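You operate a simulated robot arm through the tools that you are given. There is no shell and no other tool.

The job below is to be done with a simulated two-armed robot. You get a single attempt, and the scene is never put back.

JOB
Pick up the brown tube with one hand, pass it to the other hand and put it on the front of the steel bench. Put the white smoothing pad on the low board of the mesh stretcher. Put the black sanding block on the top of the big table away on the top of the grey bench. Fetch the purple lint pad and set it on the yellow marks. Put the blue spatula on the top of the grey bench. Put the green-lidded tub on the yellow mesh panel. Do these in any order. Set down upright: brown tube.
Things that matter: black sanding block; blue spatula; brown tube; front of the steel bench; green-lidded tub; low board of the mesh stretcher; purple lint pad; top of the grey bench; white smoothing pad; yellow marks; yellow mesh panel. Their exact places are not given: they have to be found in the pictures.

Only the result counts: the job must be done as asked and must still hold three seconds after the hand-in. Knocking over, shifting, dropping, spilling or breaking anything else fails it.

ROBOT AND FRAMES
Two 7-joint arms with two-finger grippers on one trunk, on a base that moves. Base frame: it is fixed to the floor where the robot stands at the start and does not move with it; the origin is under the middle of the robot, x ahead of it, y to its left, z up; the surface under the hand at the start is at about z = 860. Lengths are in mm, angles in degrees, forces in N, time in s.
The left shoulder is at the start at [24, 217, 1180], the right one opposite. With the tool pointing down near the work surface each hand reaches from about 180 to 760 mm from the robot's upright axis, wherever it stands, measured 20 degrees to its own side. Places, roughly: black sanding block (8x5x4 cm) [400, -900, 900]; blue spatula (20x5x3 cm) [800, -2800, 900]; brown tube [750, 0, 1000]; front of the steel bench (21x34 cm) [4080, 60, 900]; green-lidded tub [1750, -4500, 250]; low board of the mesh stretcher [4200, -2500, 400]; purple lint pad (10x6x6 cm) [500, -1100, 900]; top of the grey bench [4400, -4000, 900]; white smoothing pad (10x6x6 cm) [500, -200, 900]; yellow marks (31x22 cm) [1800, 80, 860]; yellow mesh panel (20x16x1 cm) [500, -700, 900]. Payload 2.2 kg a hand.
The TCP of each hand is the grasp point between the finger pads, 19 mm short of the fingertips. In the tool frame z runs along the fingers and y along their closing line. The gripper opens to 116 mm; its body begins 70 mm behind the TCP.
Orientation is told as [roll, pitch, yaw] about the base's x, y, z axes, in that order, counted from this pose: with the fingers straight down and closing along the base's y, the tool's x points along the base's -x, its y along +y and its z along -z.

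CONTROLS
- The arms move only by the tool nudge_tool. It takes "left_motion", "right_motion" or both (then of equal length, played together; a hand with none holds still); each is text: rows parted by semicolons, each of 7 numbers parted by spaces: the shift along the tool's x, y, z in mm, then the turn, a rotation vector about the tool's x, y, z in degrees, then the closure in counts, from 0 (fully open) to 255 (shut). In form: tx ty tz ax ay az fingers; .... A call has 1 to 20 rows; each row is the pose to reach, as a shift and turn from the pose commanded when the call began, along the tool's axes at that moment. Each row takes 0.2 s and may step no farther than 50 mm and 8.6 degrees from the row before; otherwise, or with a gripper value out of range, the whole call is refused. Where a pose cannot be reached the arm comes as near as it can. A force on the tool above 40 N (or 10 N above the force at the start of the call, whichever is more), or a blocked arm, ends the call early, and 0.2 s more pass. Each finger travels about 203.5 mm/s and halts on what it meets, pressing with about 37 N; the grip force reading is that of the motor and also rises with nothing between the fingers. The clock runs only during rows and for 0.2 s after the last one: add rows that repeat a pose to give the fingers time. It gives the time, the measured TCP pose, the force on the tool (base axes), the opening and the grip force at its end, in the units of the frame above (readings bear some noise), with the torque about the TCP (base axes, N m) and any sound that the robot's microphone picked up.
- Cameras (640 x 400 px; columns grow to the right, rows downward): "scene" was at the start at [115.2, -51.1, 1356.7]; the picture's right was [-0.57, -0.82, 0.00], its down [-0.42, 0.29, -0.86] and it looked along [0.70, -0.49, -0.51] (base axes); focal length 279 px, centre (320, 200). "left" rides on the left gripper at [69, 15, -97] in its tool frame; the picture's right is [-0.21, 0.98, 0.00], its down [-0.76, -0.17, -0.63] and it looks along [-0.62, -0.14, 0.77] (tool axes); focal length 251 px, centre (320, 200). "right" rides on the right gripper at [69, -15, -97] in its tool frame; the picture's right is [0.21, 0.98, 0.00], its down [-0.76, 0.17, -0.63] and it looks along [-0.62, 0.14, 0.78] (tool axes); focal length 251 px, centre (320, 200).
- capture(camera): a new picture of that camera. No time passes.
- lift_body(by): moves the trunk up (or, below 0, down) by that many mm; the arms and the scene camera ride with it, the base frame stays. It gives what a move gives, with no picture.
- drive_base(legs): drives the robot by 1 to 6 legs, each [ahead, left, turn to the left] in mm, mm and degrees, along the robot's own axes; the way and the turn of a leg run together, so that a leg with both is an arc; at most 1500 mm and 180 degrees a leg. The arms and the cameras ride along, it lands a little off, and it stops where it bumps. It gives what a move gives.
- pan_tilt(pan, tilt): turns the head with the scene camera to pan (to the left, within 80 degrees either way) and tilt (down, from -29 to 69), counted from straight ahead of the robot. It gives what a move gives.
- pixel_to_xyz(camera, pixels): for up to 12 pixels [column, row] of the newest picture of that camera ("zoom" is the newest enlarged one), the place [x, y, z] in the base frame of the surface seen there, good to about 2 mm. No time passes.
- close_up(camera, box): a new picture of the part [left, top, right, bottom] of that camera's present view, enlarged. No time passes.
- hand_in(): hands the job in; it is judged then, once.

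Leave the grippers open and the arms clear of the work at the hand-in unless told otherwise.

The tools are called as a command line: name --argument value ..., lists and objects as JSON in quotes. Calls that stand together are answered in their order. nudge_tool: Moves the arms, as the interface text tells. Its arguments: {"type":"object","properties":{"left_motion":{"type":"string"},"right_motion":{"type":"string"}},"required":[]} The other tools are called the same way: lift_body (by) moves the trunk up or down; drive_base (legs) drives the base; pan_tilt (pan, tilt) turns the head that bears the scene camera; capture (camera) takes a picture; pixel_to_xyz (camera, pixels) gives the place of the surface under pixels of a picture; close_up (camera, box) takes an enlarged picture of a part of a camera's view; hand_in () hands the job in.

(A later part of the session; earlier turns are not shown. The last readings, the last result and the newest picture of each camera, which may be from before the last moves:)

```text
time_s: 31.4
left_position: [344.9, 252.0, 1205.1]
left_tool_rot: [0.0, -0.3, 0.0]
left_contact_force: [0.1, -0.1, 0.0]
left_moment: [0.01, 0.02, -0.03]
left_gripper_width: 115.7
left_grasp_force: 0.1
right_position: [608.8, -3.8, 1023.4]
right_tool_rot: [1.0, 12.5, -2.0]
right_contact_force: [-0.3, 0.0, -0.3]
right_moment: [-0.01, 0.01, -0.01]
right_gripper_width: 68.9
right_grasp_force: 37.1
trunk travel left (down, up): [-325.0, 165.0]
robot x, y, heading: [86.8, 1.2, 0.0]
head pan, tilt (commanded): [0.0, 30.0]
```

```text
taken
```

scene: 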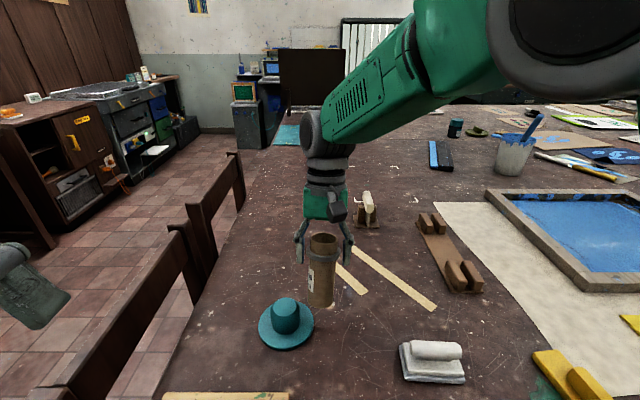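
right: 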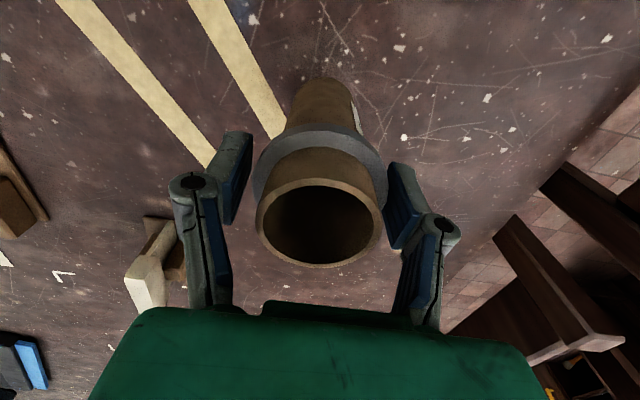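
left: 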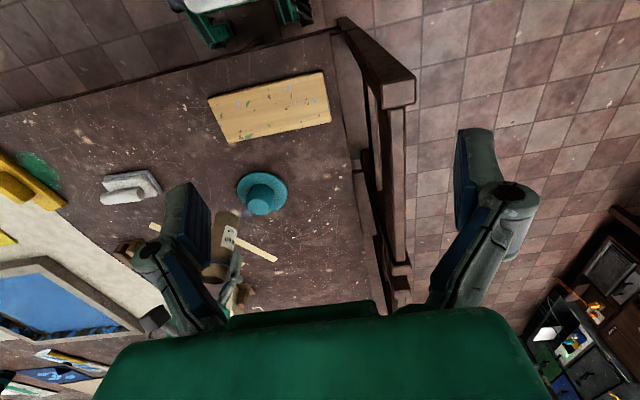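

The right arm got blocked when pulled so far back across the middle (it stopped at x=609, z=1022, tilted 12.6°). I choose a hand-over place farther out and to the right, about (680, −60, 1080), and make the hand upright again.

nudge_tool --right_motion "-8 -8 -20 0.2 -2.5 -0.4 255; -20 -20 -36 0.4 -5 -0.8 255; -33 -31 -50 0.6 -8 -1.2 255; -46 -43 -62 0.8 -10.5 -1.6 255; -58 -54 -72 1 -12.6 -2 255; -58 -54 -72 1 -12.6 -2 255"

capture --camera "scene"

```text
time_s: 32.9
left_position: [344.1, 251.1, 1206.1]
left_tool_rot: [-0.1, -0.3, -0.1]
left_contact_force: [0.1, -0.6, -1.0]
left_moment: [-0.03, -0.01, 0.01]
left_gripper_width: 115.9
left_grasp_force: 0.0
right_position: [678.4, -58.9, 1079.6]
right_tool_rot: [0.0, -0.1, 0.1]
right_contact_force: [0.8, -0.2, -0.6]
right_moment: [-0.02, 0.03, 0.0]
right_gripper_width: 68.5
right_grasp_force: 37.2
trunk travel left (down, up): [-325.0, 165.0]
robot x, y, heading: [91.0, 1.7, -0.1]
head pan, tilt (commanded): [0.0, 30.0]
```

```text
taken
```

scene: 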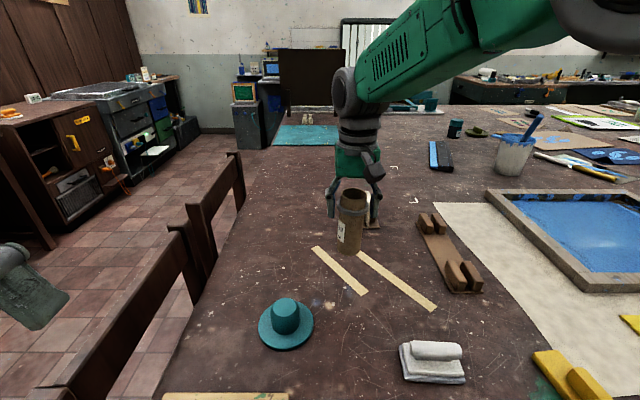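

The right hand holds the tube upright at (678, −59, 1080). I measure the tube's body now.

close_up --camera "scene" --box '[290, 150, 410, 270]'

```text
3.33 times, centred on (350, 210) of scene
```

zoom: 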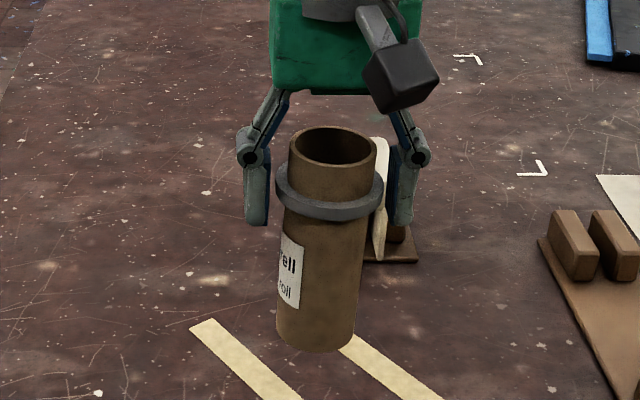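

pixel_to_xyz --camera "zoom" --pixels '[[332, 165], [330, 215], [328, 280], [318, 345], [282, 320], [352, 320], [332, 130], [296, 150], [374, 152], [255, 215], [405, 215], [330, 240]]'

```text
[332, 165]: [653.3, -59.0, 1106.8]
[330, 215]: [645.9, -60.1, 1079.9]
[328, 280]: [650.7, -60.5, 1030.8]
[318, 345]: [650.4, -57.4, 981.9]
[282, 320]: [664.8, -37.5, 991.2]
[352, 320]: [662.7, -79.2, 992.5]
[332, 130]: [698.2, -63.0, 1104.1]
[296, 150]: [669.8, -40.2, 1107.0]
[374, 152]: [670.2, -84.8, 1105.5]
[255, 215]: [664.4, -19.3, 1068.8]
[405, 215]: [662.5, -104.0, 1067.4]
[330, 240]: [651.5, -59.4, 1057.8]
```

The tube axis is at about (675, −60), from z=977 to 1107. I bring the open left hand, tilted 45° and turned 30° to the right, to a waiting place 120 mm short of the tube's lower body.

nudge_tool --left_motion "-25.8 -27 11.4 1.18 -4.4 2.84 0; -51.6 -54 22.8 2.36 -8.8 5.68 0; -77.4 -81 34.2 3.54 -13.2 8.52 0; -103.2 -108 45.6 4.72 -17.6 11.36 0; -129 -135 57 5.9 -22 14.2 0; -154.8 -162 68.4 7.08 -26.4 17.04 0; -180.6 -189 79.8 8.26 -30.8 19.88 0; -206.4 -216 91.2 9.44 -35.2 22.72 0; -232.2 -243 102.6 10.62 -39.6 25.56 0; -258 -270 114 11.8 -44 28.4 0; -258 -270 114 11.8 -44 28.4 0"

capture --camera "left"

capture --camera "scene"

```text
time_s: 35.2
left_position: [604.6, -16.8, 1092.4]
left_tool_rot: [0.3, -45.4, -30.2]
left_contact_force: [0.7, -0.2, 0.6]
left_moment: [0.01, 0.03, -0.03]
left_gripper_width: 116.0
left_grasp_force: 0.0
right_position: [676.8, -60.4, 1079.2]
right_tool_rot: [0.1, -0.2, 0.3]
right_contact_force: [-0.2, 0.8, -0.7]
right_moment: [0.05, -0.01, 0.0]
right_gripper_width: 68.6
right_grasp_force: 36.9
trunk travel left (down, up): [-325.0, 165.0]
robot x, y, heading: [87.5, 1.0, -0.1]
head pan, tilt (commanded): [0.0, 30.0]
```

```text
taken
```

left: 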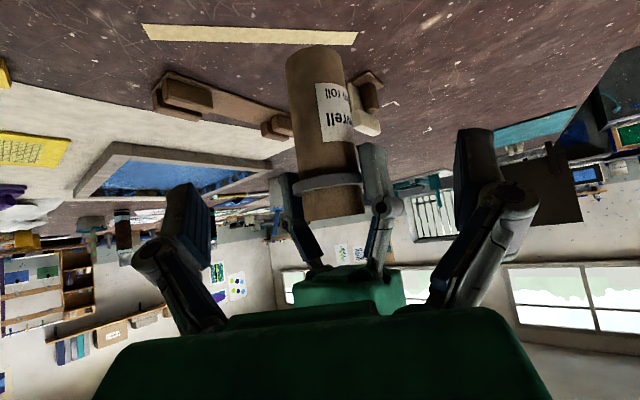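

```text
taken
```

scene: 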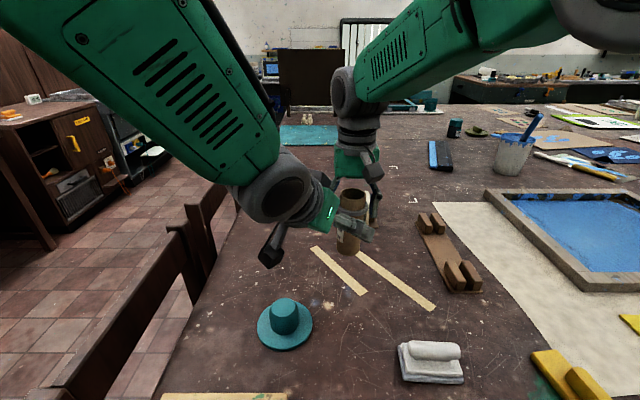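

The left camera shows the tube's lower body right ahead (centre about column 323 at row 103). I advance the open left hand 120 mm along its fingers.

nudge_tool --left_motion "1 -1 30 0 0 0 0; 2 -2 60 0 0 0 0; 2 -2 90 0 0 0 0; 2 -2 120 0 0 0 0; 2 -2 120 0 0 0 0"

capture --camera "left"

capture --camera "scene"

```text
time_s: 36.2
left_position: [685.5, -37.0, 1067.2]
left_tool_rot: [-5.0, -49.3, -23.3]
left_contact_force: [-6.6, -2.8, 2.5]
left_moment: [-0.38, -0.2, -0.04]
left_gripper_width: 116.0
left_grasp_force: 0.0
right_position: [681.6, -66.8, 1077.5]
right_tool_rot: [-0.1, -1.0, -0.5]
right_contact_force: [6.4, 3.6, -3.2]
right_moment: [0.32, 0.17, -0.11]
right_gripper_width: 68.5
right_grasp_force: 36.7
trunk travel left (down, up): [-325.0, 165.0]
robot x, y, heading: [88.8, -0.6, -0.1]
head pan, tilt (commanded): [0.0, 30.0]
stopped in row 4 (left hand): the force on the tool passed its limit at 96 N (the readings are from after the stop); the commanded pose is now the measured one
```

```text
taken
```

left: 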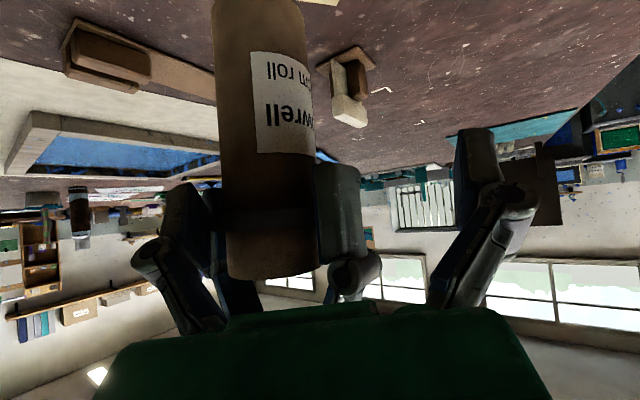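

```text
taken
```

scene: 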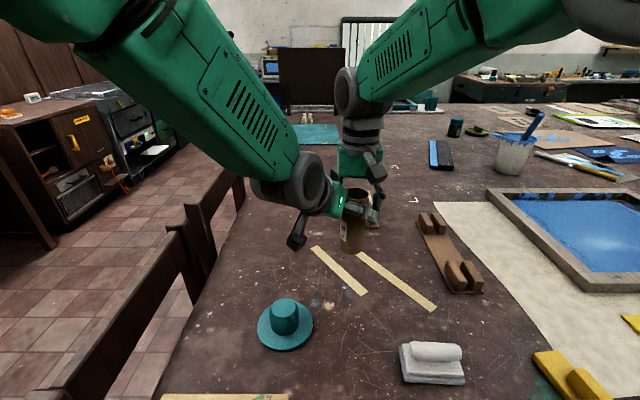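

The left hand was pushed off its way and now sits too high (z=1067), with the right hand's finger inside its opening. I back it straight out along its fingers by 110 mm.

nudge_tool --left_motion "0 0 -15 0 0 0 0; 0 0 -35 0 0 0 0; 0 0 -70 0 0 0 0; 0 0 -110 0 0 0 0; 0 0 -110 0 0 0 0"

capture --camera "left"

capture --camera "scene"

```text
time_s: 37.4
left_position: [611.6, -0.1, 1136.1]
left_tool_rot: [-4.9, -49.1, -23.4]
left_contact_force: [0.1, -0.5, -0.1]
left_moment: [-0.03, -0.01, -0.01]
left_gripper_width: 116.0
left_grasp_force: 0.0
right_position: [680.4, -67.8, 1076.8]
right_tool_rot: [-0.3, -0.9, -0.6]
right_contact_force: [-0.4, 0.5, 0.3]
right_moment: [-0.03, 0.02, -0.01]
right_gripper_width: 68.6
right_grasp_force: 37.4
trunk travel left (down, up): [-325.0, 165.0]
robot x, y, heading: [86.8, -0.6, -0.1]
head pan, tilt (commanded): [0.0, 30.0]
```

```text
taken
```

left: 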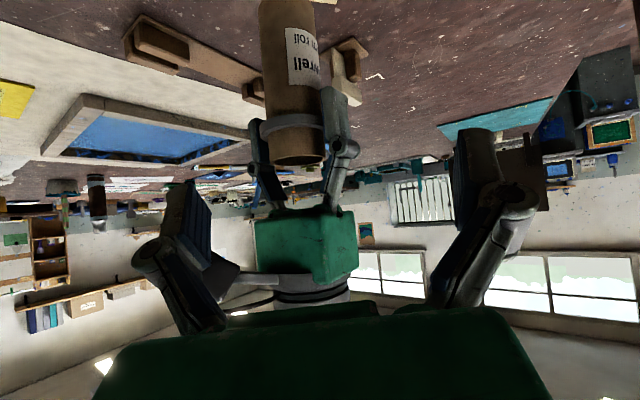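

```text
taken
```

scene: 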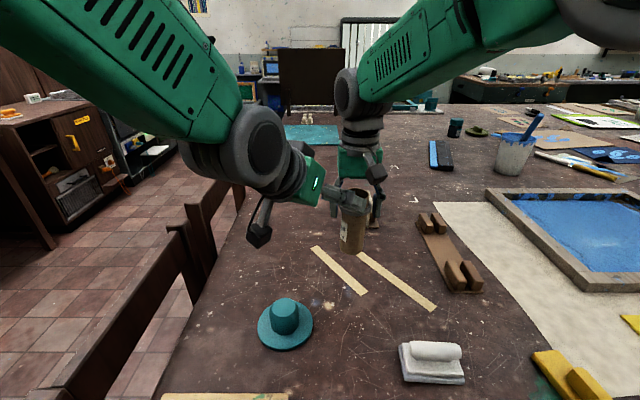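

The tube still hangs well in the right hand. To find out whether the left arm met a joint limit, I first bring it to a free place lower and to the left, (560, 40, 1060), with the same tilt.

nudge_tool --left_motion "33 5.4 0 0 1.4 1.4 0; 66 10.9 0 0 2.9 2.9 0; 98.7 16.3 0 0 4.3 4.3 0; 98.7 16.3 0 0 4.3 4.3 0"

```text
time_s: 38.4
left_position: [559.0, 44.0, 1063.2]
left_tool_rot: [0.0, -45.1, -30.2]
left_contact_force: [-0.4, -0.1, 0.3]
left_moment: [0.01, 0.01, -0.01]
left_gripper_width: 115.9
left_grasp_force: 0.0
right_position: [679.4, -66.7, 1076.8]
right_tool_rot: [-0.2, -1.0, -0.5]
right_contact_force: [0.6, 0.7, -1.3]
right_moment: [-0.02, 0.01, 0.0]
right_gripper_width: 68.1
right_grasp_force: 36.7
trunk travel left (down, up): [-325.0, 165.0]
robot x, y, heading: [86.8, -6.6, -0.2]
head pan, tilt (commanded): [0.0, 30.0]
```

That pose is reachable. Next I lower it to z≈1004 at (564, −3), level with the tube's lower body and behind it, so that I can then come in level.

nudge_tool --left_motion "7 -13 20 0 0 0 0; 15 -26 41 0 0 0 0; 22 -38 61 0 0 0 0; 22 -38 61 0 0 0 0"

capture --camera "left"

capture --camera "scene"

```text
time_s: 39.4
left_position: [568.3, -4.0, 1012.4]
left_tool_rot: [-0.6, -45.9, -29.4]
left_contact_force: [-0.4, 0.4, 0.0]
left_moment: [0.0, 0.0, -0.08]
left_gripper_width: 116.4
left_grasp_force: 0.0
right_position: [679.7, -67.7, 1077.9]
right_tool_rot: [-0.2, -1.1, -0.4]
right_contact_force: [-0.2, 0.2, 0.0]
right_moment: [-0.01, 0.03, -0.02]
right_gripper_width: 68.2
right_grasp_force: 36.9
trunk travel left (down, up): [-325.0, 165.0]
robot x, y, heading: [87.1, 1.0, -0.2]
head pan, tilt (commanded): [0.0, 30.0]
```

```text
taken
```

left: 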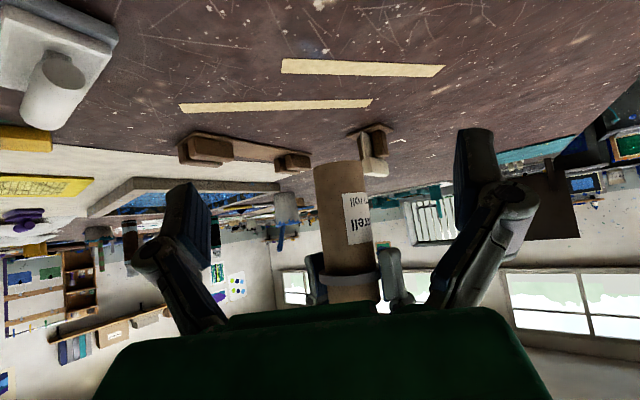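

```text
taken
```

scene: 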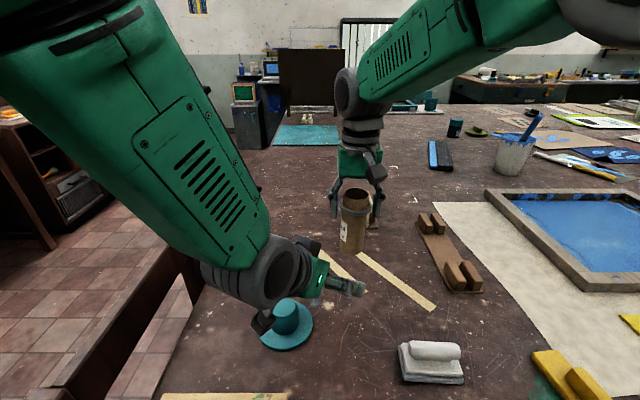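

The hand is behind the tube at its lower half (tube at column ~345 in the left view). I move it level toward the tube in small steps and watch for drift: 60 mm first.

nudge_tool --left_motion "-8.5 0 19.8 0 0 0 0; -22.6 0 34 0 0 0 0; -36.7 0 48.1 0 0 0 0; -36.7 0 48.1 0 0 0 0"

capture --camera "left"

```text
time_s: 40.6
left_position: [627.0, -21.6, 1029.2]
left_tool_rot: [-3.6, -48.0, -25.1]
left_contact_force: [-0.6, 0.1, 0.3]
left_moment: [-0.01, 0.02, -0.01]
left_gripper_width: 116.0
left_grasp_force: 0.0
right_position: [675.2, -68.7, 1080.5]
right_tool_rot: [-0.2, -1.2, -0.4]
right_contact_force: [0.0, -0.3, 0.3]
right_moment: [-0.02, -0.01, 0.01]
right_gripper_width: 68.3
right_grasp_force: 37.1
trunk travel left (down, up): [-325.0, 165.0]
robot x, y, heading: [86.6, -0.4, -0.1]
head pan, tilt (commanded): [0.0, 30.0]
stopped in row 4 (left hand): the arm was blocked; the commanded pose is now the measured one
```

```text
taken
```

left: 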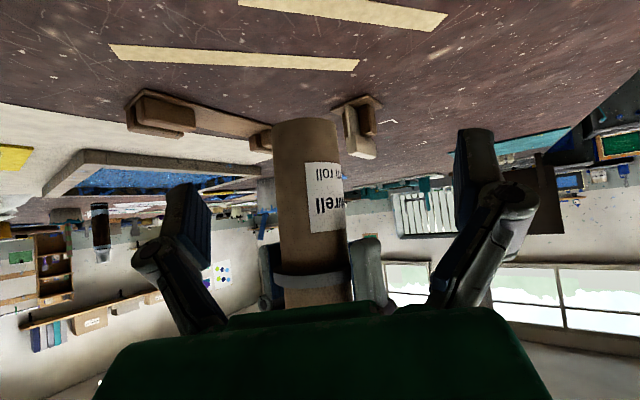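

"Blocked" without any tool force: the left wrist is nearly straight in line with its forearm there. I'll instead take the tube from the left side (hand turned about −90°, tilted 45°), which bends the wrist more. First I back the left hand out and re-orient it clear of the right hand.

nudge_tool --left_motion "0 0 -40 0 0 0 0; 0 0 -80 0 0 0 0; -5 10 -80 5.5 0.5 5.5 0; -10 21 -80 10.9 1 11.1 0; -16 31 -80 16.4 1.5 16.6 0; -21 42 -80 21.8 2 22.2 0; -26 52 -80 27.3 2.5 27.7 0; -31 63 -80 32.8 3 33.3 0; -37 73 -80 38.2 3.5 38.8 0; -42 84 -80 43.7 4 44.4 0; -42 84 -80 43.7 4 44.4 0"

capture --camera "scene"

capture --camera "left"

```text
time_s: 43.0
left_position: [638.8, 69.7, 1110.9]
left_tool_rot: [0.2, -44.8, -90.6]
left_contact_force: [0.5, -0.1, 0.7]
left_moment: [0.0, -0.01, 0.01]
left_gripper_width: 116.3
left_grasp_force: 0.0
right_position: [675.5, -64.9, 1080.6]
right_tool_rot: [-0.3, -1.3, -0.5]
right_contact_force: [0.1, -0.2, -0.4]
right_moment: [0.03, 0.0, 0.02]
right_gripper_width: 68.4
right_grasp_force: 37.2
trunk travel left (down, up): [-325.0, 165.0]
robot x, y, heading: [89.1, -1.7, 0.2]
head pan, tilt (commanded): [0.0, 30.0]
```

```text
taken
```

scene: 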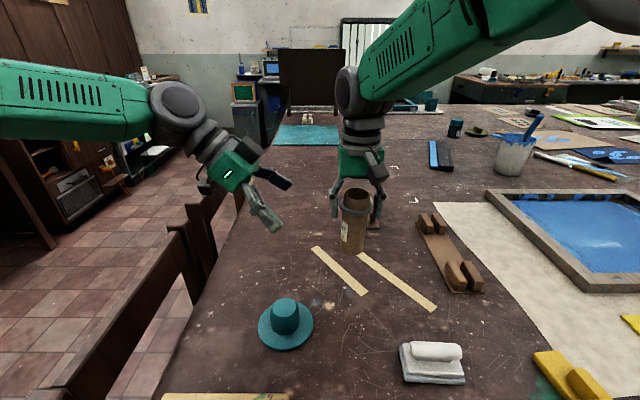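

```text
taken
```

left: 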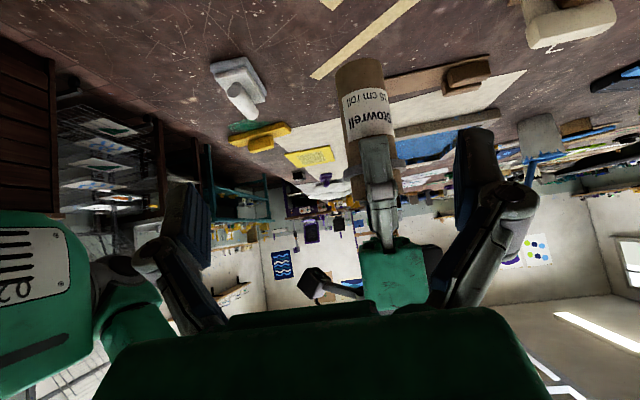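

The left hand now sits well at (639, 70, 1111), tilted toward the tube. To keep the right hand's fingers out of the way, I turn the right hand (with the tube) about the vertical by +90°, so its fingers lie along x.

nudge_tool --right_motion "0 0 0 0 0 -7.5 255; 0 0 0 0 0 -15 255; 0 0 0 0 0 -22.5 255; 0 0 0 0 0 -30 255; 0 0 0 0 0 -37.5 255; 0 0 0 0 0 -45 255; 0 0 0 0 0 -52.5 255; 0 0 0 0 0 -60 255; 0 0 0 0 0 -67.5 255; 0 0 0 0 0 -75 255; 0 0 0 0 0 -82.5 255; 0 0 0 0 0 -90 255; 0 0 0 0 0 -90 255"

capture --camera "scene"

capture --camera "left"

```text
time_s: 45.8
left_position: [640.0, 69.5, 1110.3]
left_tool_rot: [0.1, -44.8, -90.5]
left_contact_force: [1.0, 0.5, 0.4]
left_moment: [-0.04, -0.02, 0.02]
left_gripper_width: 115.8
left_grasp_force: 0.1
right_position: [676.8, -66.7, 1080.4]
right_tool_rot: [-1.1, 0.3, 89.6]
right_contact_force: [0.4, 0.2, -0.8]
right_moment: [0.01, -0.04, -0.01]
right_gripper_width: 68.1
right_grasp_force: 37.4
trunk travel left (down, up): [-325.0, 165.0]
robot x, y, heading: [87.3, 3.4, -0.1]
head pan, tilt (commanded): [0.0, 30.0]
```

```text
taken
```

scene: 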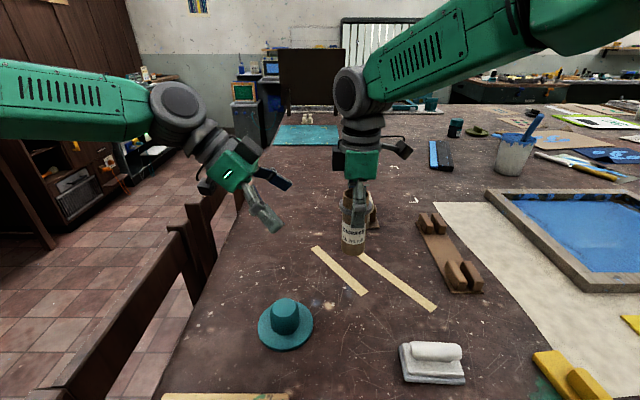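

```text
taken
```

left: 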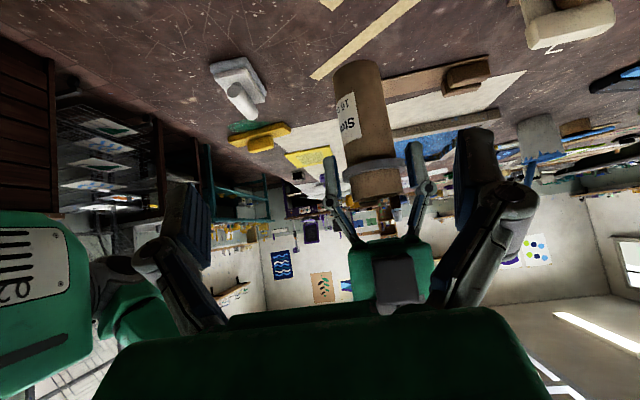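

The turn worked; the fingers are now along x and the right camera points away. I measure the tube again with a close-up from both cameras.

close_up --camera "scene" --box '[300, 140, 420, 270]'

pixel_to_xyz --camera "left" --pixels '[[360, 70], [345, 100], [385, 100], [365, 130], [350, 165], [395, 160], [373, 165], [375, 195], [335, 85], [378, 75]]'

```text
3.08 times, centred on (360, 205) of scene
```

zoom: 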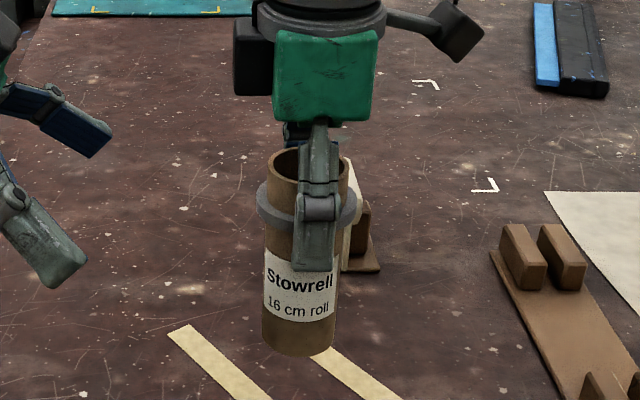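

```text
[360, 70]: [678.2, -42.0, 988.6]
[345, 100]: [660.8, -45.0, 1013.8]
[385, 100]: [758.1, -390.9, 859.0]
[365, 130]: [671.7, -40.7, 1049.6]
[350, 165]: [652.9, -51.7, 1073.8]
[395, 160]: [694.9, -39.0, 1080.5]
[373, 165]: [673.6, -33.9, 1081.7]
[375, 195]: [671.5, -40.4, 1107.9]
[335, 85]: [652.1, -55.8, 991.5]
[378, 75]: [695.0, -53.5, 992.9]
```

I note yellow corner marks on the teal mat in the background. The tube axis is at (674, −64), its foot at z≈977. I advance the open left hand along its tilt, first stopping about 45 mm short.

nudge_tool --left_motion "-11 17 18 0 0 0 0; -21.6 35 37 0 0 0 0; -21.6 35 65 0 0 0 0; -21.6 35 95 0 0 0 0; -21.6 35 120 0 0 0 0; -21.6 35 120 0 0 0 0"

capture --camera "left"

close_up --camera "scene" --box '[260, 130, 420, 270]'

```text
time_s: 47.2
left_position: [672.7, -29.2, 1036.4]
left_tool_rot: [0.1, -44.7, -90.5]
left_contact_force: [-0.1, -0.3, 0.3]
left_moment: [0.03, -0.04, 0.01]
left_gripper_width: 116.1
left_grasp_force: 0.0
right_position: [676.4, -66.5, 1079.5]
right_tool_rot: [-1.2, 0.1, 89.6]
right_contact_force: [-0.3, -0.7, 0.1]
right_moment: [0.0, -0.02, 0.01]
right_gripper_width: 68.1
right_grasp_force: 37.2
trunk travel left (down, up): [-325.0, 165.0]
robot x, y, heading: [88.2, -1.6, 0.1]
head pan, tilt (commanded): [0.0, 30.0]
```

```text
taken
```

left: 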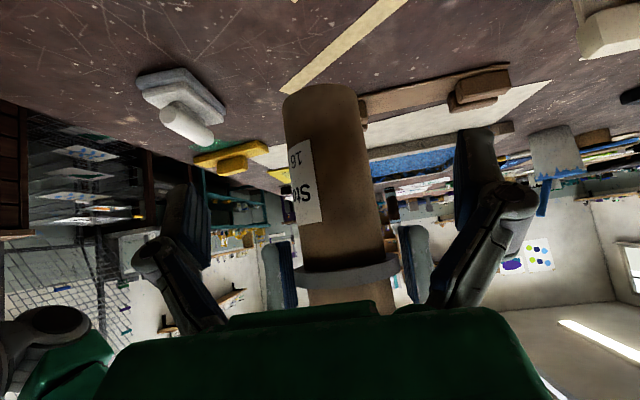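

```text
2.86 times, centred on (340, 200) of scene
```

zoom: 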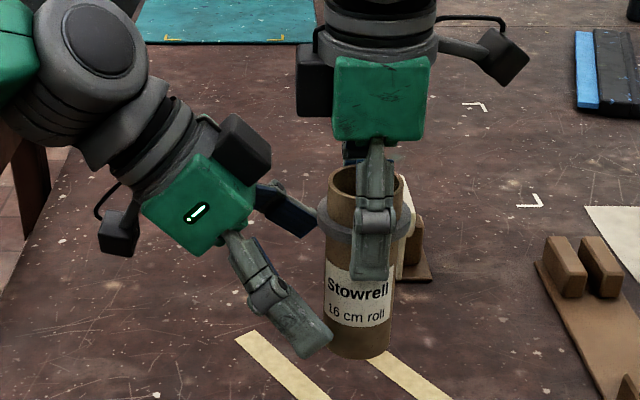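

There's a dark box on the upper side of the left gripper, facing the tube. I measure it against the collar before moving closer.

pixel_to_xyz --camera "zoom" --pixels '[[268, 158], [250, 182], [236, 118], [243, 150], [318, 225], [330, 180], [315, 110], [330, 95], [325, 330], [275, 210], [300, 230], [222, 140]]'

```text
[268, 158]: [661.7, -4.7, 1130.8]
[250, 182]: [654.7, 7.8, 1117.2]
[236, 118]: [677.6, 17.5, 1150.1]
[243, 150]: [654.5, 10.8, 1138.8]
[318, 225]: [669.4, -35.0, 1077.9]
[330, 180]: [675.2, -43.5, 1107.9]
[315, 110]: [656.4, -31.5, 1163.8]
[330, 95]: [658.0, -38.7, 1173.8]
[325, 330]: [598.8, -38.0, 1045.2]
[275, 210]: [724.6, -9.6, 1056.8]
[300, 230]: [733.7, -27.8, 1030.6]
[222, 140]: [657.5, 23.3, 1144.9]
```

After 47 mm more the box would come within about 5 mm of the collar, so I advance only 39 mm – the pads still grip the tube well – and check.

nudge_tool --left_motion "0 0 13 0 0 0 0; 0 0 26 0 0 0 0; 0 0 39 0 0 0 0; 0 0 39 0 0 0 0"

close_up --camera "scene" --box '[260, 130, 420, 270]'

capture --camera "left"

```text
time_s: 48.2
left_position: [673.9, -56.9, 1009.8]
left_tool_rot: [0.2, -44.8, -90.4]
left_contact_force: [-0.3, -0.3, -0.4]
left_moment: [-0.03, 0.02, 0.01]
left_gripper_width: 115.9
left_grasp_force: 0.0
right_position: [674.8, -67.4, 1080.2]
right_tool_rot: [-1.1, 0.2, 89.4]
right_contact_force: [-0.8, -0.1, -0.6]
right_moment: [0.01, 0.01, 0.02]
right_gripper_width: 68.0
right_grasp_force: 36.9
trunk travel left (down, up): [-325.0, 165.0]
robot x, y, heading: [91.0, -2.8, -0.1]
head pan, tilt (commanded): [0.0, 30.0]
```

```text
2.86 times, centred on (340, 200) of scene
```

zoom: 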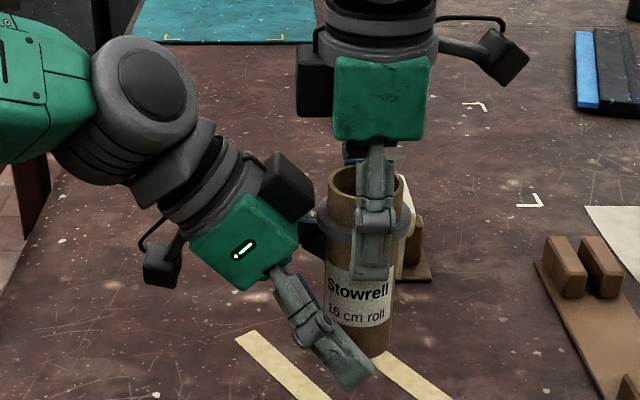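

```text
taken
```

left: 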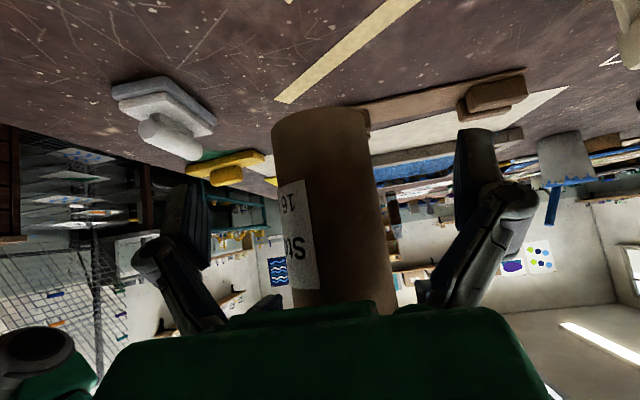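

No contact so far. The tube sits about 5 mm toward the right finger in the left view (centre column ≈333), so I shift by 4 mm and close the left gripper on the tube.

nudge_tool --left_motion "0 4 0 0 0 0 0; 0 4 0 0 0 0 70; 0 4 0 0 0 0 120; 0 4 0 0 0 0 160; 0 4 0 0 0 0 220; 0 4 0 0 0 0 255; 0 4 0 0 0 0 255"

capture --camera "left"

close_up --camera "scene" --box '[260, 130, 420, 270]'

```text
time_s: 49.8
left_position: [676.8, -58.0, 1009.9]
left_tool_rot: [0.0, -44.8, -90.4]
left_contact_force: [-6.2, 0.1, 2.3]
left_moment: [0.03, 0.21, -0.03]
left_gripper_width: 51.8
left_grasp_force: 37.0
right_position: [676.3, -66.5, 1079.7]
right_tool_rot: [-1.3, 0.2, 89.5]
right_contact_force: [6.1, -0.8, -2.4]
right_moment: [-0.11, -0.65, -0.07]
right_gripper_width: 68.0
right_grasp_force: 36.5
trunk travel left (down, up): [-325.0, 165.0]
robot x, y, heading: [92.7, 2.1, 0.3]
head pan, tilt (commanded): [0.0, 30.0]
```

```text
taken
```

left: 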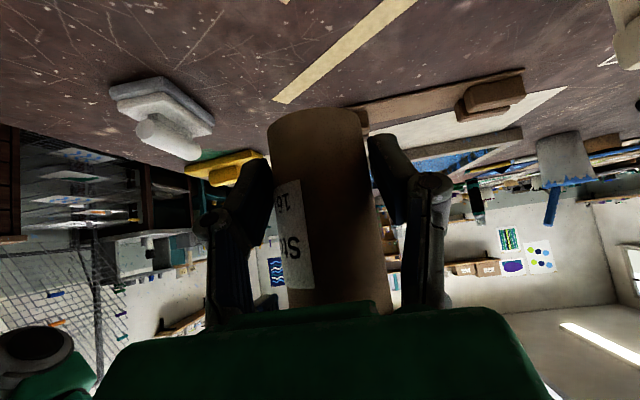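

```text
2.86 times, centred on (340, 200) of scene
```

zoom: 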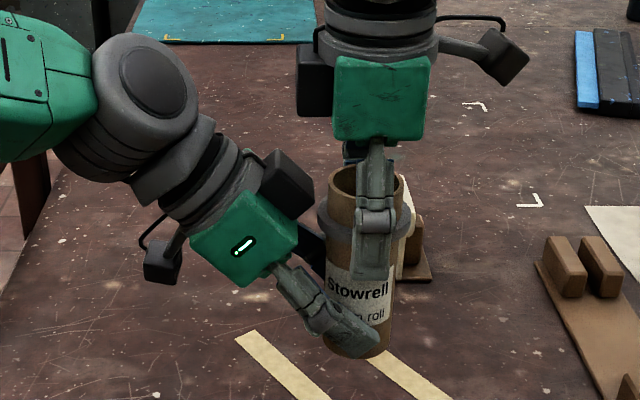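

Both hands hold the tube (left 52 mm, 37 N). I now open the right hand and raise it straight up off the tube.

nudge_tool --right_motion "0 0 0 0 0 0 150; 0 0 0 0 0 0 80; 0 0 0 0 0 0 0; 0 0 0 0 0 0 0; 0 0 -15 0 0 0 0; 0 0 -35 0 0 0 0; 0 0 -60 0 0 0 0; 0 0 -90 0 0 0 0; 0 0 -90 0 0 0 0"

capture --camera "scene"

capture --camera "left"

```text
time_s: 51.8
left_position: [677.2, -57.7, 1008.9]
left_tool_rot: [-0.1, -44.7, -90.4]
left_contact_force: [0.6, 0.2, 0.0]
left_moment: [-0.02, 0.02, -0.01]
left_gripper_width: 51.6
left_grasp_force: 37.4
right_position: [674.1, -65.9, 1168.8]
right_tool_rot: [-1.2, 0.2, 89.5]
right_contact_force: [0.4, 0.8, -0.3]
right_moment: [0.0, 0.0, 0.0]
right_gripper_width: 116.3
right_grasp_force: 0.1
trunk travel left (down, up): [-325.0, 165.0]
robot x, y, heading: [88.3, 1.2, 0.4]
head pan, tilt (commanded): [0.0, 30.0]
```

```text
taken
```

scene: 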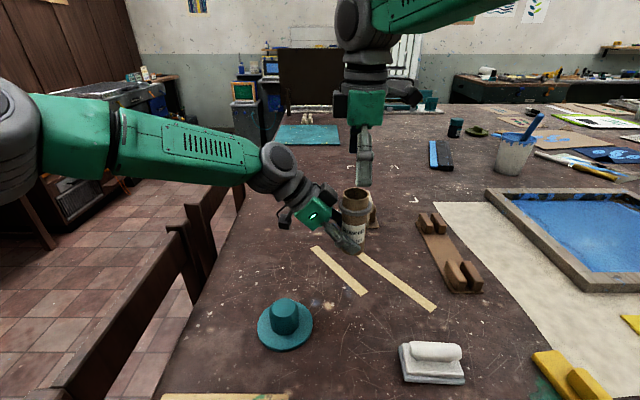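

```text
taken
```

left: 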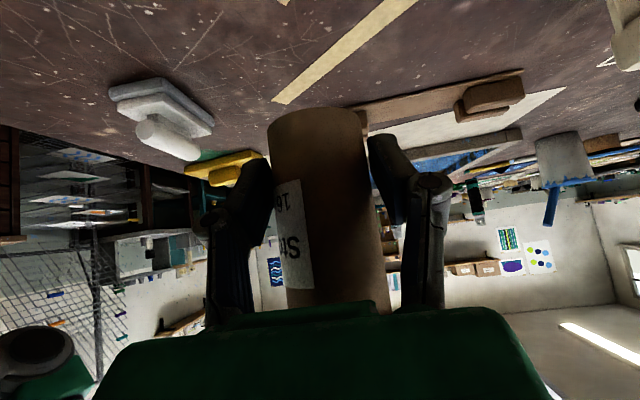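

The hand-over worked: the left hand alone holds the tube. I bring the right hand back to its own side (about (530, −480, 1169)) and turn it back by 90°.

nudge_tool --right_motion "35 12 -10 0 0 7.5 0; 69 24 -10 0 0 15 0; 104 36 -10 0 0 22.5 0; 138 48 -10 0 0 30 0; 172 60 -10 0 0 37.5 0; 207 72 -10 0 0 45 0; 242 84 -10 0 0 52.5 0; 276 96 -10 0 0 60 0; 310 108 -10 0 0 67.5 0; 345 120 -10 0 0 75 0; 380 132 -10 0 0 82.5 0; 414 144 -10 0 0 90 0; 414 144 -10 0 0 90 0"

capture --camera "scene"

capture --camera "right"

```text
time_s: 54.6
left_position: [678.2, -58.6, 1009.2]
left_tool_rot: [0.0, -44.6, -90.4]
left_contact_force: [-0.6, -0.4, -0.7]
left_moment: [0.01, -0.01, 0.0]
left_gripper_width: 51.2
left_grasp_force: 37.1
right_position: [526.0, -481.9, 1176.5]
right_tool_rot: [-0.2, -1.2, -0.6]
right_contact_force: [0.3, -0.8, -0.1]
right_moment: [0.01, -0.01, 0.02]
right_gripper_width: 115.8
right_grasp_force: 0.0
trunk travel left (down, up): [-325.0, 165.0]
robot x, y, heading: [86.5, -1.5, 0.1]
head pan, tilt (commanded): [0.0, 30.0]
```

```text
taken
```

scene: 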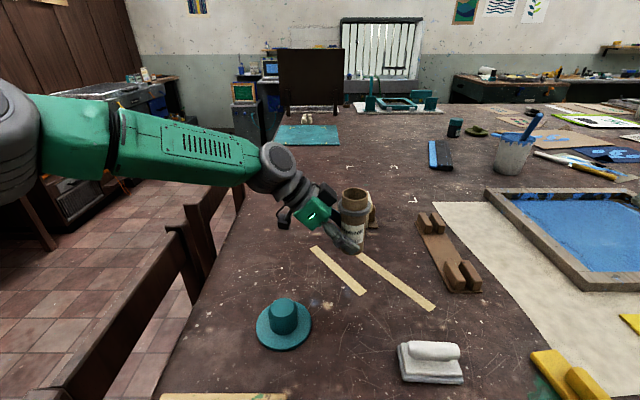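

```text
taken
```

right: 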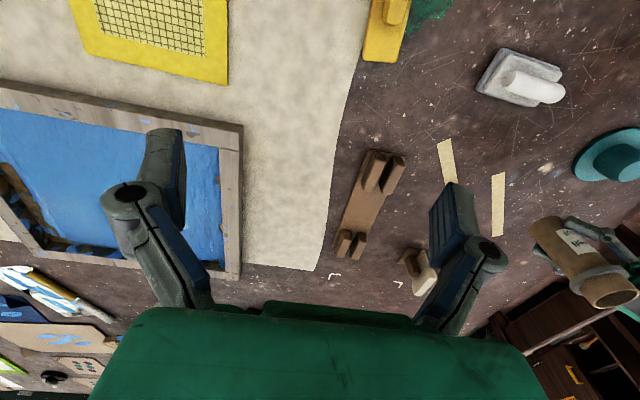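

Now the view ahead is clear: I enlarge the teal mat and what lies behind it (the monitor, bench) to find the yellow marks and the steel bench.

close_up --camera "scene" --box '[220, 40, 460, 160]'

pixel_to_xyz --camera "zoom" --pixels '[[150, 275], [310, 275], [160, 235], [305, 228], [230, 255], [160, 60], [335, 60], [240, 200], [30, 200], [60, 260], [420, 180], [130, 90]]'

```text
2.67 times, centred on (340, 100) of scene
```

zoom: 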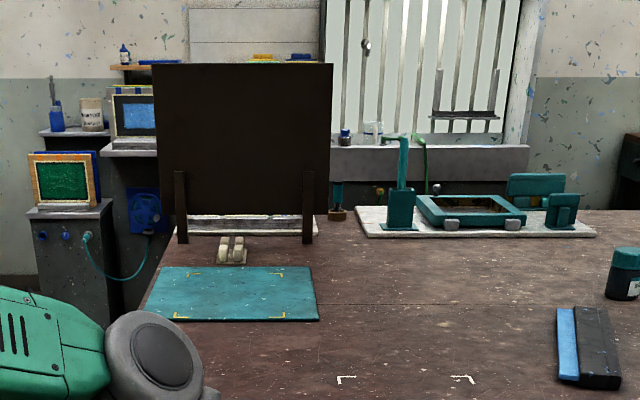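

```text
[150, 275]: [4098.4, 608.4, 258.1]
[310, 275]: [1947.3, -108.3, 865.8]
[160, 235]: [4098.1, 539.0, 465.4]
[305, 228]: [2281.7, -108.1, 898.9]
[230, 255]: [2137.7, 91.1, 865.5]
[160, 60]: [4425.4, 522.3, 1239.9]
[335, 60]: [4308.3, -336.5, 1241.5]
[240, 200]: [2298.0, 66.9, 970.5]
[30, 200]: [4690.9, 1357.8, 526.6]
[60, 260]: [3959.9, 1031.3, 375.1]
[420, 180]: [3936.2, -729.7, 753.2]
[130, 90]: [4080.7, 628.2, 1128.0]
```

The yellow corner marks are on the teal mat. I measure the four corners and the mat.

close_up --camera "scene" --box '[265, 115, 350, 155]'

```text
7.53 times, centred on (308, 135) of scene
```

zoom: 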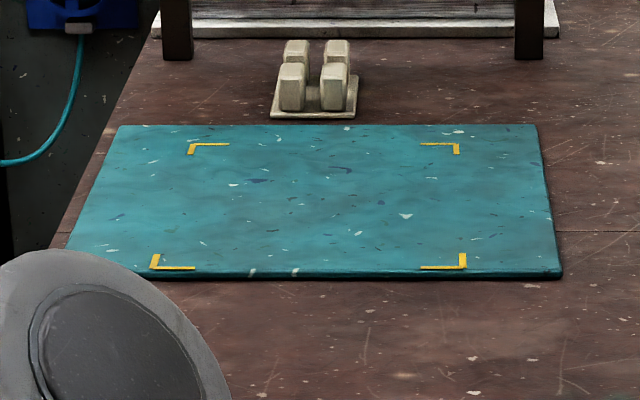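

pixel_to_xyz --camera "zoom" --pixels '[[154, 266], [462, 266], [191, 147], [457, 147], [70, 245], [560, 272], [120, 128], [538, 128], [315, 205], [310, 110], [60, 235], [620, 160]]'

```text
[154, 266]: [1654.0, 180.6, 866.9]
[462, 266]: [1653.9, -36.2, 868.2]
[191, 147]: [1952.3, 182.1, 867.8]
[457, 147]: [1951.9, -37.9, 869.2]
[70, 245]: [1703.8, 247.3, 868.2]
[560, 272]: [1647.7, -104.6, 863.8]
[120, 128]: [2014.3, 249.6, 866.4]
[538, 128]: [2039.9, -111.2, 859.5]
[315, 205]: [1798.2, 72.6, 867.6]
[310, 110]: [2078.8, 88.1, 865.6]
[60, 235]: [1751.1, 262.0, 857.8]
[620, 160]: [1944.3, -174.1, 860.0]
```

Marks: x 1654–1952, y −37…181, centre (1803, 72), z=868. Now I check the left aisle: chairs, cabinets and the grey cabinet ahead.

pan_tilt --pan 25 --tilt 20

capture --camera "scene"

```text
time_s: 55.5
left_position: [676.9, -58.2, 1010.7]
left_tool_rot: [0.0, -44.7, -90.3]
left_contact_force: [0.0, 0.2, -0.2]
left_moment: [0.03, 0.02, -0.01]
left_gripper_width: 51.3
left_grasp_force: 36.6
right_position: [525.7, -481.4, 1176.6]
right_tool_rot: [-0.3, -1.3, -0.5]
right_contact_force: [-0.1, 0.1, 0.0]
right_moment: [0.01, 0.0, 0.02]
right_gripper_width: 116.1
right_grasp_force: 0.0
trunk travel left (down, up): [-325.0, 165.0]
robot x, y, heading: [91.1, -1.7, -0.2]
head pan, tilt (commanded): [25.0, 20.0]
```

```text
taken
```

scene: 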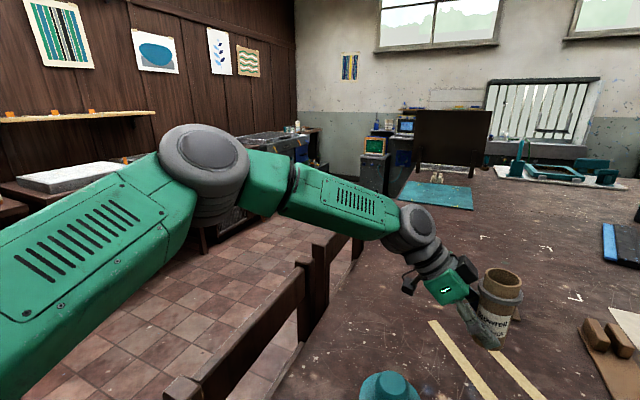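

I measure chair backs, cabinet fronts, floor spots and my own elbow.

pixel_to_xyz --camera "scene" --pixels '[[305, 265], [335, 240], [318, 240], [180, 380], [290, 210], [375, 175], [205, 150], [215, 225], [200, 360], [320, 160], [75, 185], [345, 250]]'

close_up --camera "scene" --box '[280, 100, 520, 260]'

```text
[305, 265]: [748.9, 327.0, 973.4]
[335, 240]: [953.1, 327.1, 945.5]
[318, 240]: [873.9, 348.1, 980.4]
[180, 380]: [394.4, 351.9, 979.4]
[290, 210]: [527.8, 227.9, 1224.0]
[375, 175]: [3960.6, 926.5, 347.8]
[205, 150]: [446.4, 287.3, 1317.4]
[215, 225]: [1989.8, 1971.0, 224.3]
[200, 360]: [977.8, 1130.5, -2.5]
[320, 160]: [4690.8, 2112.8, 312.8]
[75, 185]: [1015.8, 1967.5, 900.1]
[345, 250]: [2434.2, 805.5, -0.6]
```

```text
2.50 times, centred on (400, 180) of scene
```

zoom: 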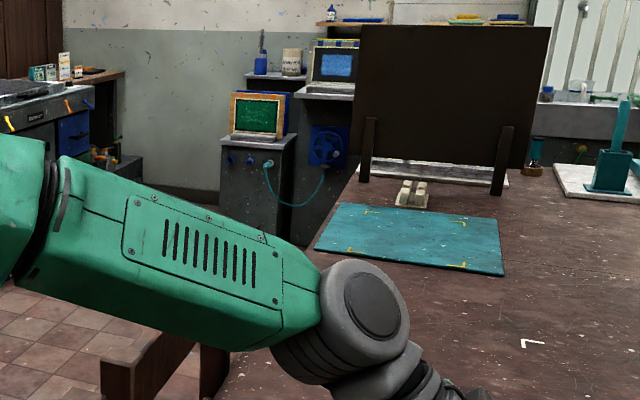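

The left aisle is wide (chairs up to y≈360, cabinets from y≈1970). Before driving I tuck the tube in: left hand up, back and to the left, keeping its orientation.

nudge_tool --left_motion "11 -22 -30 0 0 0 255; 22 -44 -59 0 0 0 255; 33 -66 -89 0 0 0 255; 43 -88 -119 0 0 0 255; 54 -109 -148 0 0 0 255; 65 -131 -178 0 0 0 255; 76 -153 -208 0 0 0 255; 87 -175 -237 0 0 0 255; 98 -197 -267 0 0 0 255; 98 -197 -267 0 0 0 255"

capture --camera "scene"

capture --camera "left"

```text
time_s: 57.7
left_position: [484.6, 198.5, 1129.2]
left_tool_rot: [-0.1, -44.8, -90.2]
left_contact_force: [0.7, -0.8, -0.3]
left_moment: [0.0, 0.02, -0.01]
left_gripper_width: 50.7
left_grasp_force: 37.1
right_position: [526.8, -479.4, 1178.6]
right_tool_rot: [-0.3, -1.1, -0.5]
right_contact_force: [0.4, -0.4, 0.3]
right_moment: [-0.02, 0.07, -0.01]
right_gripper_width: 116.2
right_grasp_force: 0.1
trunk travel left (down, up): [-325.0, 165.0]
robot x, y, heading: [85.9, -3.0, -0.1]
head pan, tilt (commanded): [25.0, 20.0]
```

```text
taken
```

scene: 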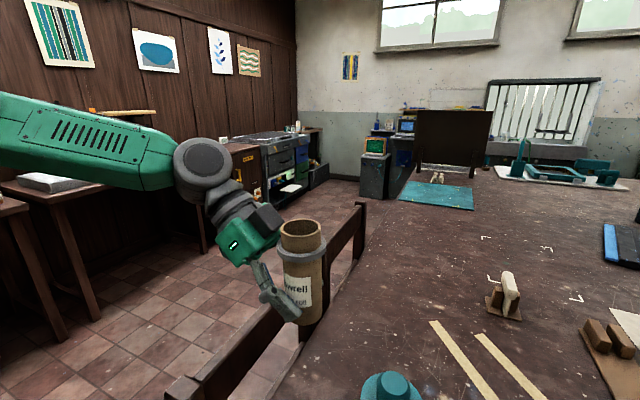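

```text
taken
```

left: 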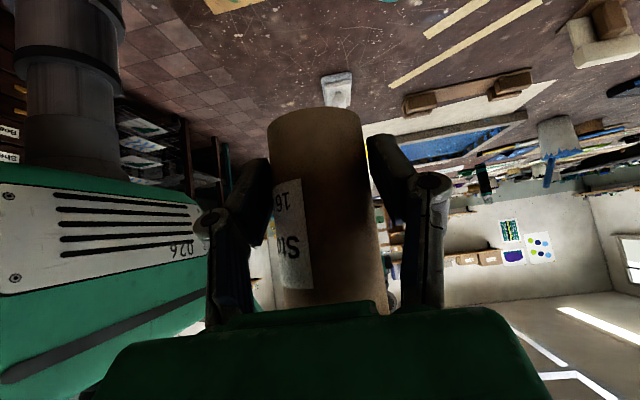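

The tube is safely tucked. Before driving right, I look right (pan −75) for furniture near my path.

pan_tilt --pan -78 --tilt 15

capture --camera "scene"

```text
time_s: 59.5
left_position: [484.1, 198.3, 1129.7]
left_tool_rot: [0.1, -44.7, -90.3]
left_contact_force: [-0.6, -0.7, 0.1]
left_moment: [-0.04, -0.01, -0.02]
left_gripper_width: 50.7
left_grasp_force: 36.9
right_position: [525.8, -480.7, 1178.7]
right_tool_rot: [-0.2, -1.2, -0.5]
right_contact_force: [0.6, -0.5, -0.3]
right_moment: [0.02, 0.03, 0.01]
right_gripper_width: 116.0
right_grasp_force: 0.0
trunk travel left (down, up): [-325.0, 165.0]
robot x, y, heading: [82.8, -0.4, -0.0]
head pan, tilt (commanded): [-78.0, 15.0]
```

```text
taken
```

scene: 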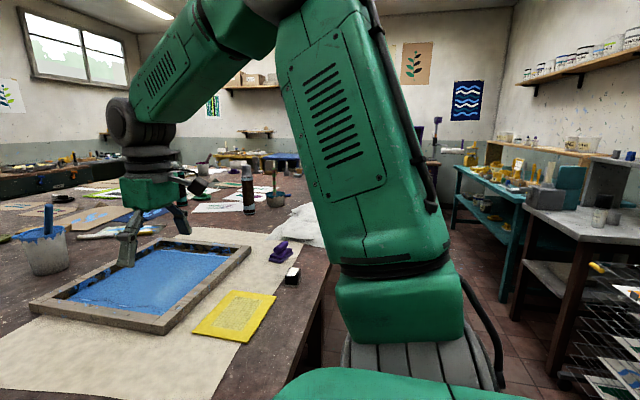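

pixel_to_xyz --camera "scene" --pixels '[[500, 290], [510, 320], [520, 380], [550, 375], [580, 270], [510, 200], [470, 240], [330, 330], [530, 215], [600, 330], [465, 170], [620, 250]]'

```text
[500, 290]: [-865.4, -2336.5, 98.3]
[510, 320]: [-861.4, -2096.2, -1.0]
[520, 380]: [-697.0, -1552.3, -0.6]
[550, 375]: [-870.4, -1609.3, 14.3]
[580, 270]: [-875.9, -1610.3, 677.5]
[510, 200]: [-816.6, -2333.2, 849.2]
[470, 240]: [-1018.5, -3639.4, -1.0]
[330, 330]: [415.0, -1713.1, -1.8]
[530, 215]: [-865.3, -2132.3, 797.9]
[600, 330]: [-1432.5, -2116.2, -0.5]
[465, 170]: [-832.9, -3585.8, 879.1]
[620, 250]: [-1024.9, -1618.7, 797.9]
```

The front aisle is free (benches behind start at x≈−815). I drive back 88 mm and right 880 mm to stand before the purple pad.

drive_base --legs '[[-88, 0, 0], [0, -880, 0]]'

pan_tilt --pan -20 --tilt 35

capture --camera "scene"

capture --camera "right"

```text
time_s: 64.8
left_position: [397.6, -664.2, 1128.8]
left_tool_rot: [0.1, -45.0, -90.1]
left_contact_force: [0.6, 0.2, -0.8]
left_moment: [0.0, 0.01, -0.01]
left_gripper_width: 50.3
left_grasp_force: 36.4
right_position: [442.0, -1342.0, 1180.5]
right_tool_rot: [-0.5, -1.4, -0.1]
right_contact_force: [0.2, 0.3, 0.0]
right_moment: [0.0, 0.01, -0.02]
right_gripper_width: 116.2
right_grasp_force: 0.1
trunk travel left (down, up): [-325.0, 165.0]
robot x, y, heading: [2.6, -866.4, 0.4]
head pan, tilt (commanded): [-78.0, 15.0]
```

```text
time_s: 66.0
left_position: [395.7, -667.4, 1131.2]
left_tool_rot: [0.2, -44.8, -90.1]
left_contact_force: [0.2, 0.7, -0.3]
left_moment: [0.04, 0.0, 0.02]
left_gripper_width: 50.3
left_grasp_force: 37.4
right_position: [439.3, -1345.0, 1179.4]
right_tool_rot: [-0.4, -1.4, -0.2]
right_contact_force: [0.9, 0.2, 0.0]
right_moment: [-0.01, 0.01, 0.0]
right_gripper_width: 116.0
right_grasp_force: 0.0
trunk travel left (down, up): [-325.0, 165.0]
robot x, y, heading: [1.8, -869.6, 0.3]
head pan, tilt (commanded): [-20.0, 35.0]
```

```text
taken
```

scene: 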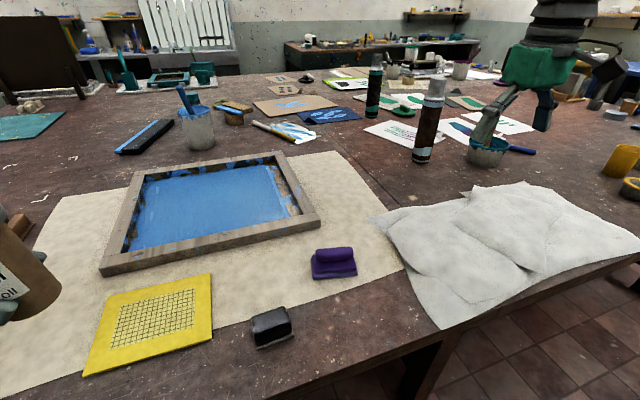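

```text
taken
```

right: 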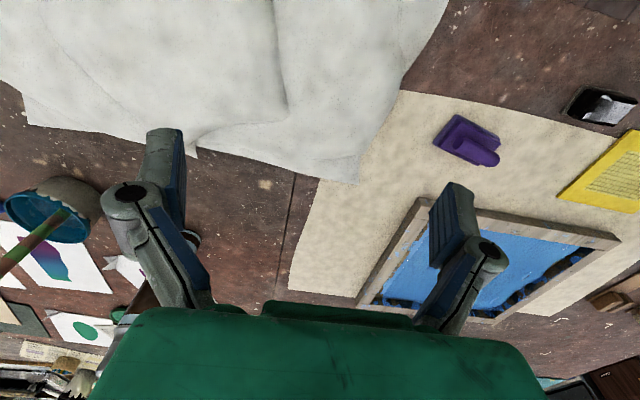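

The purple pad is at (333,262) in the scene view and the black block at (270,325). I measure both up close.

close_up --camera "scene" --box '[230, 230, 390, 360]'

```text
3.08 times, centred on (310, 295) of scene
```

zoom: 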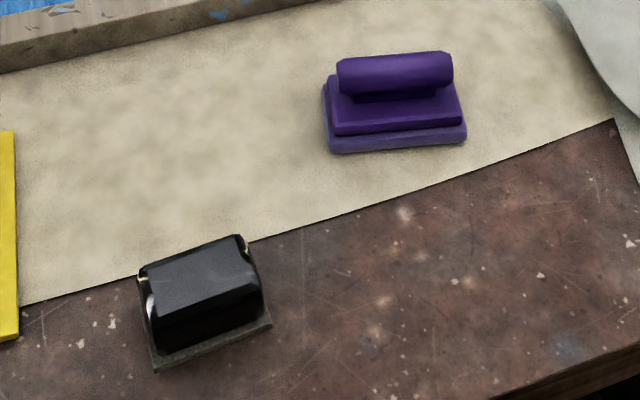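

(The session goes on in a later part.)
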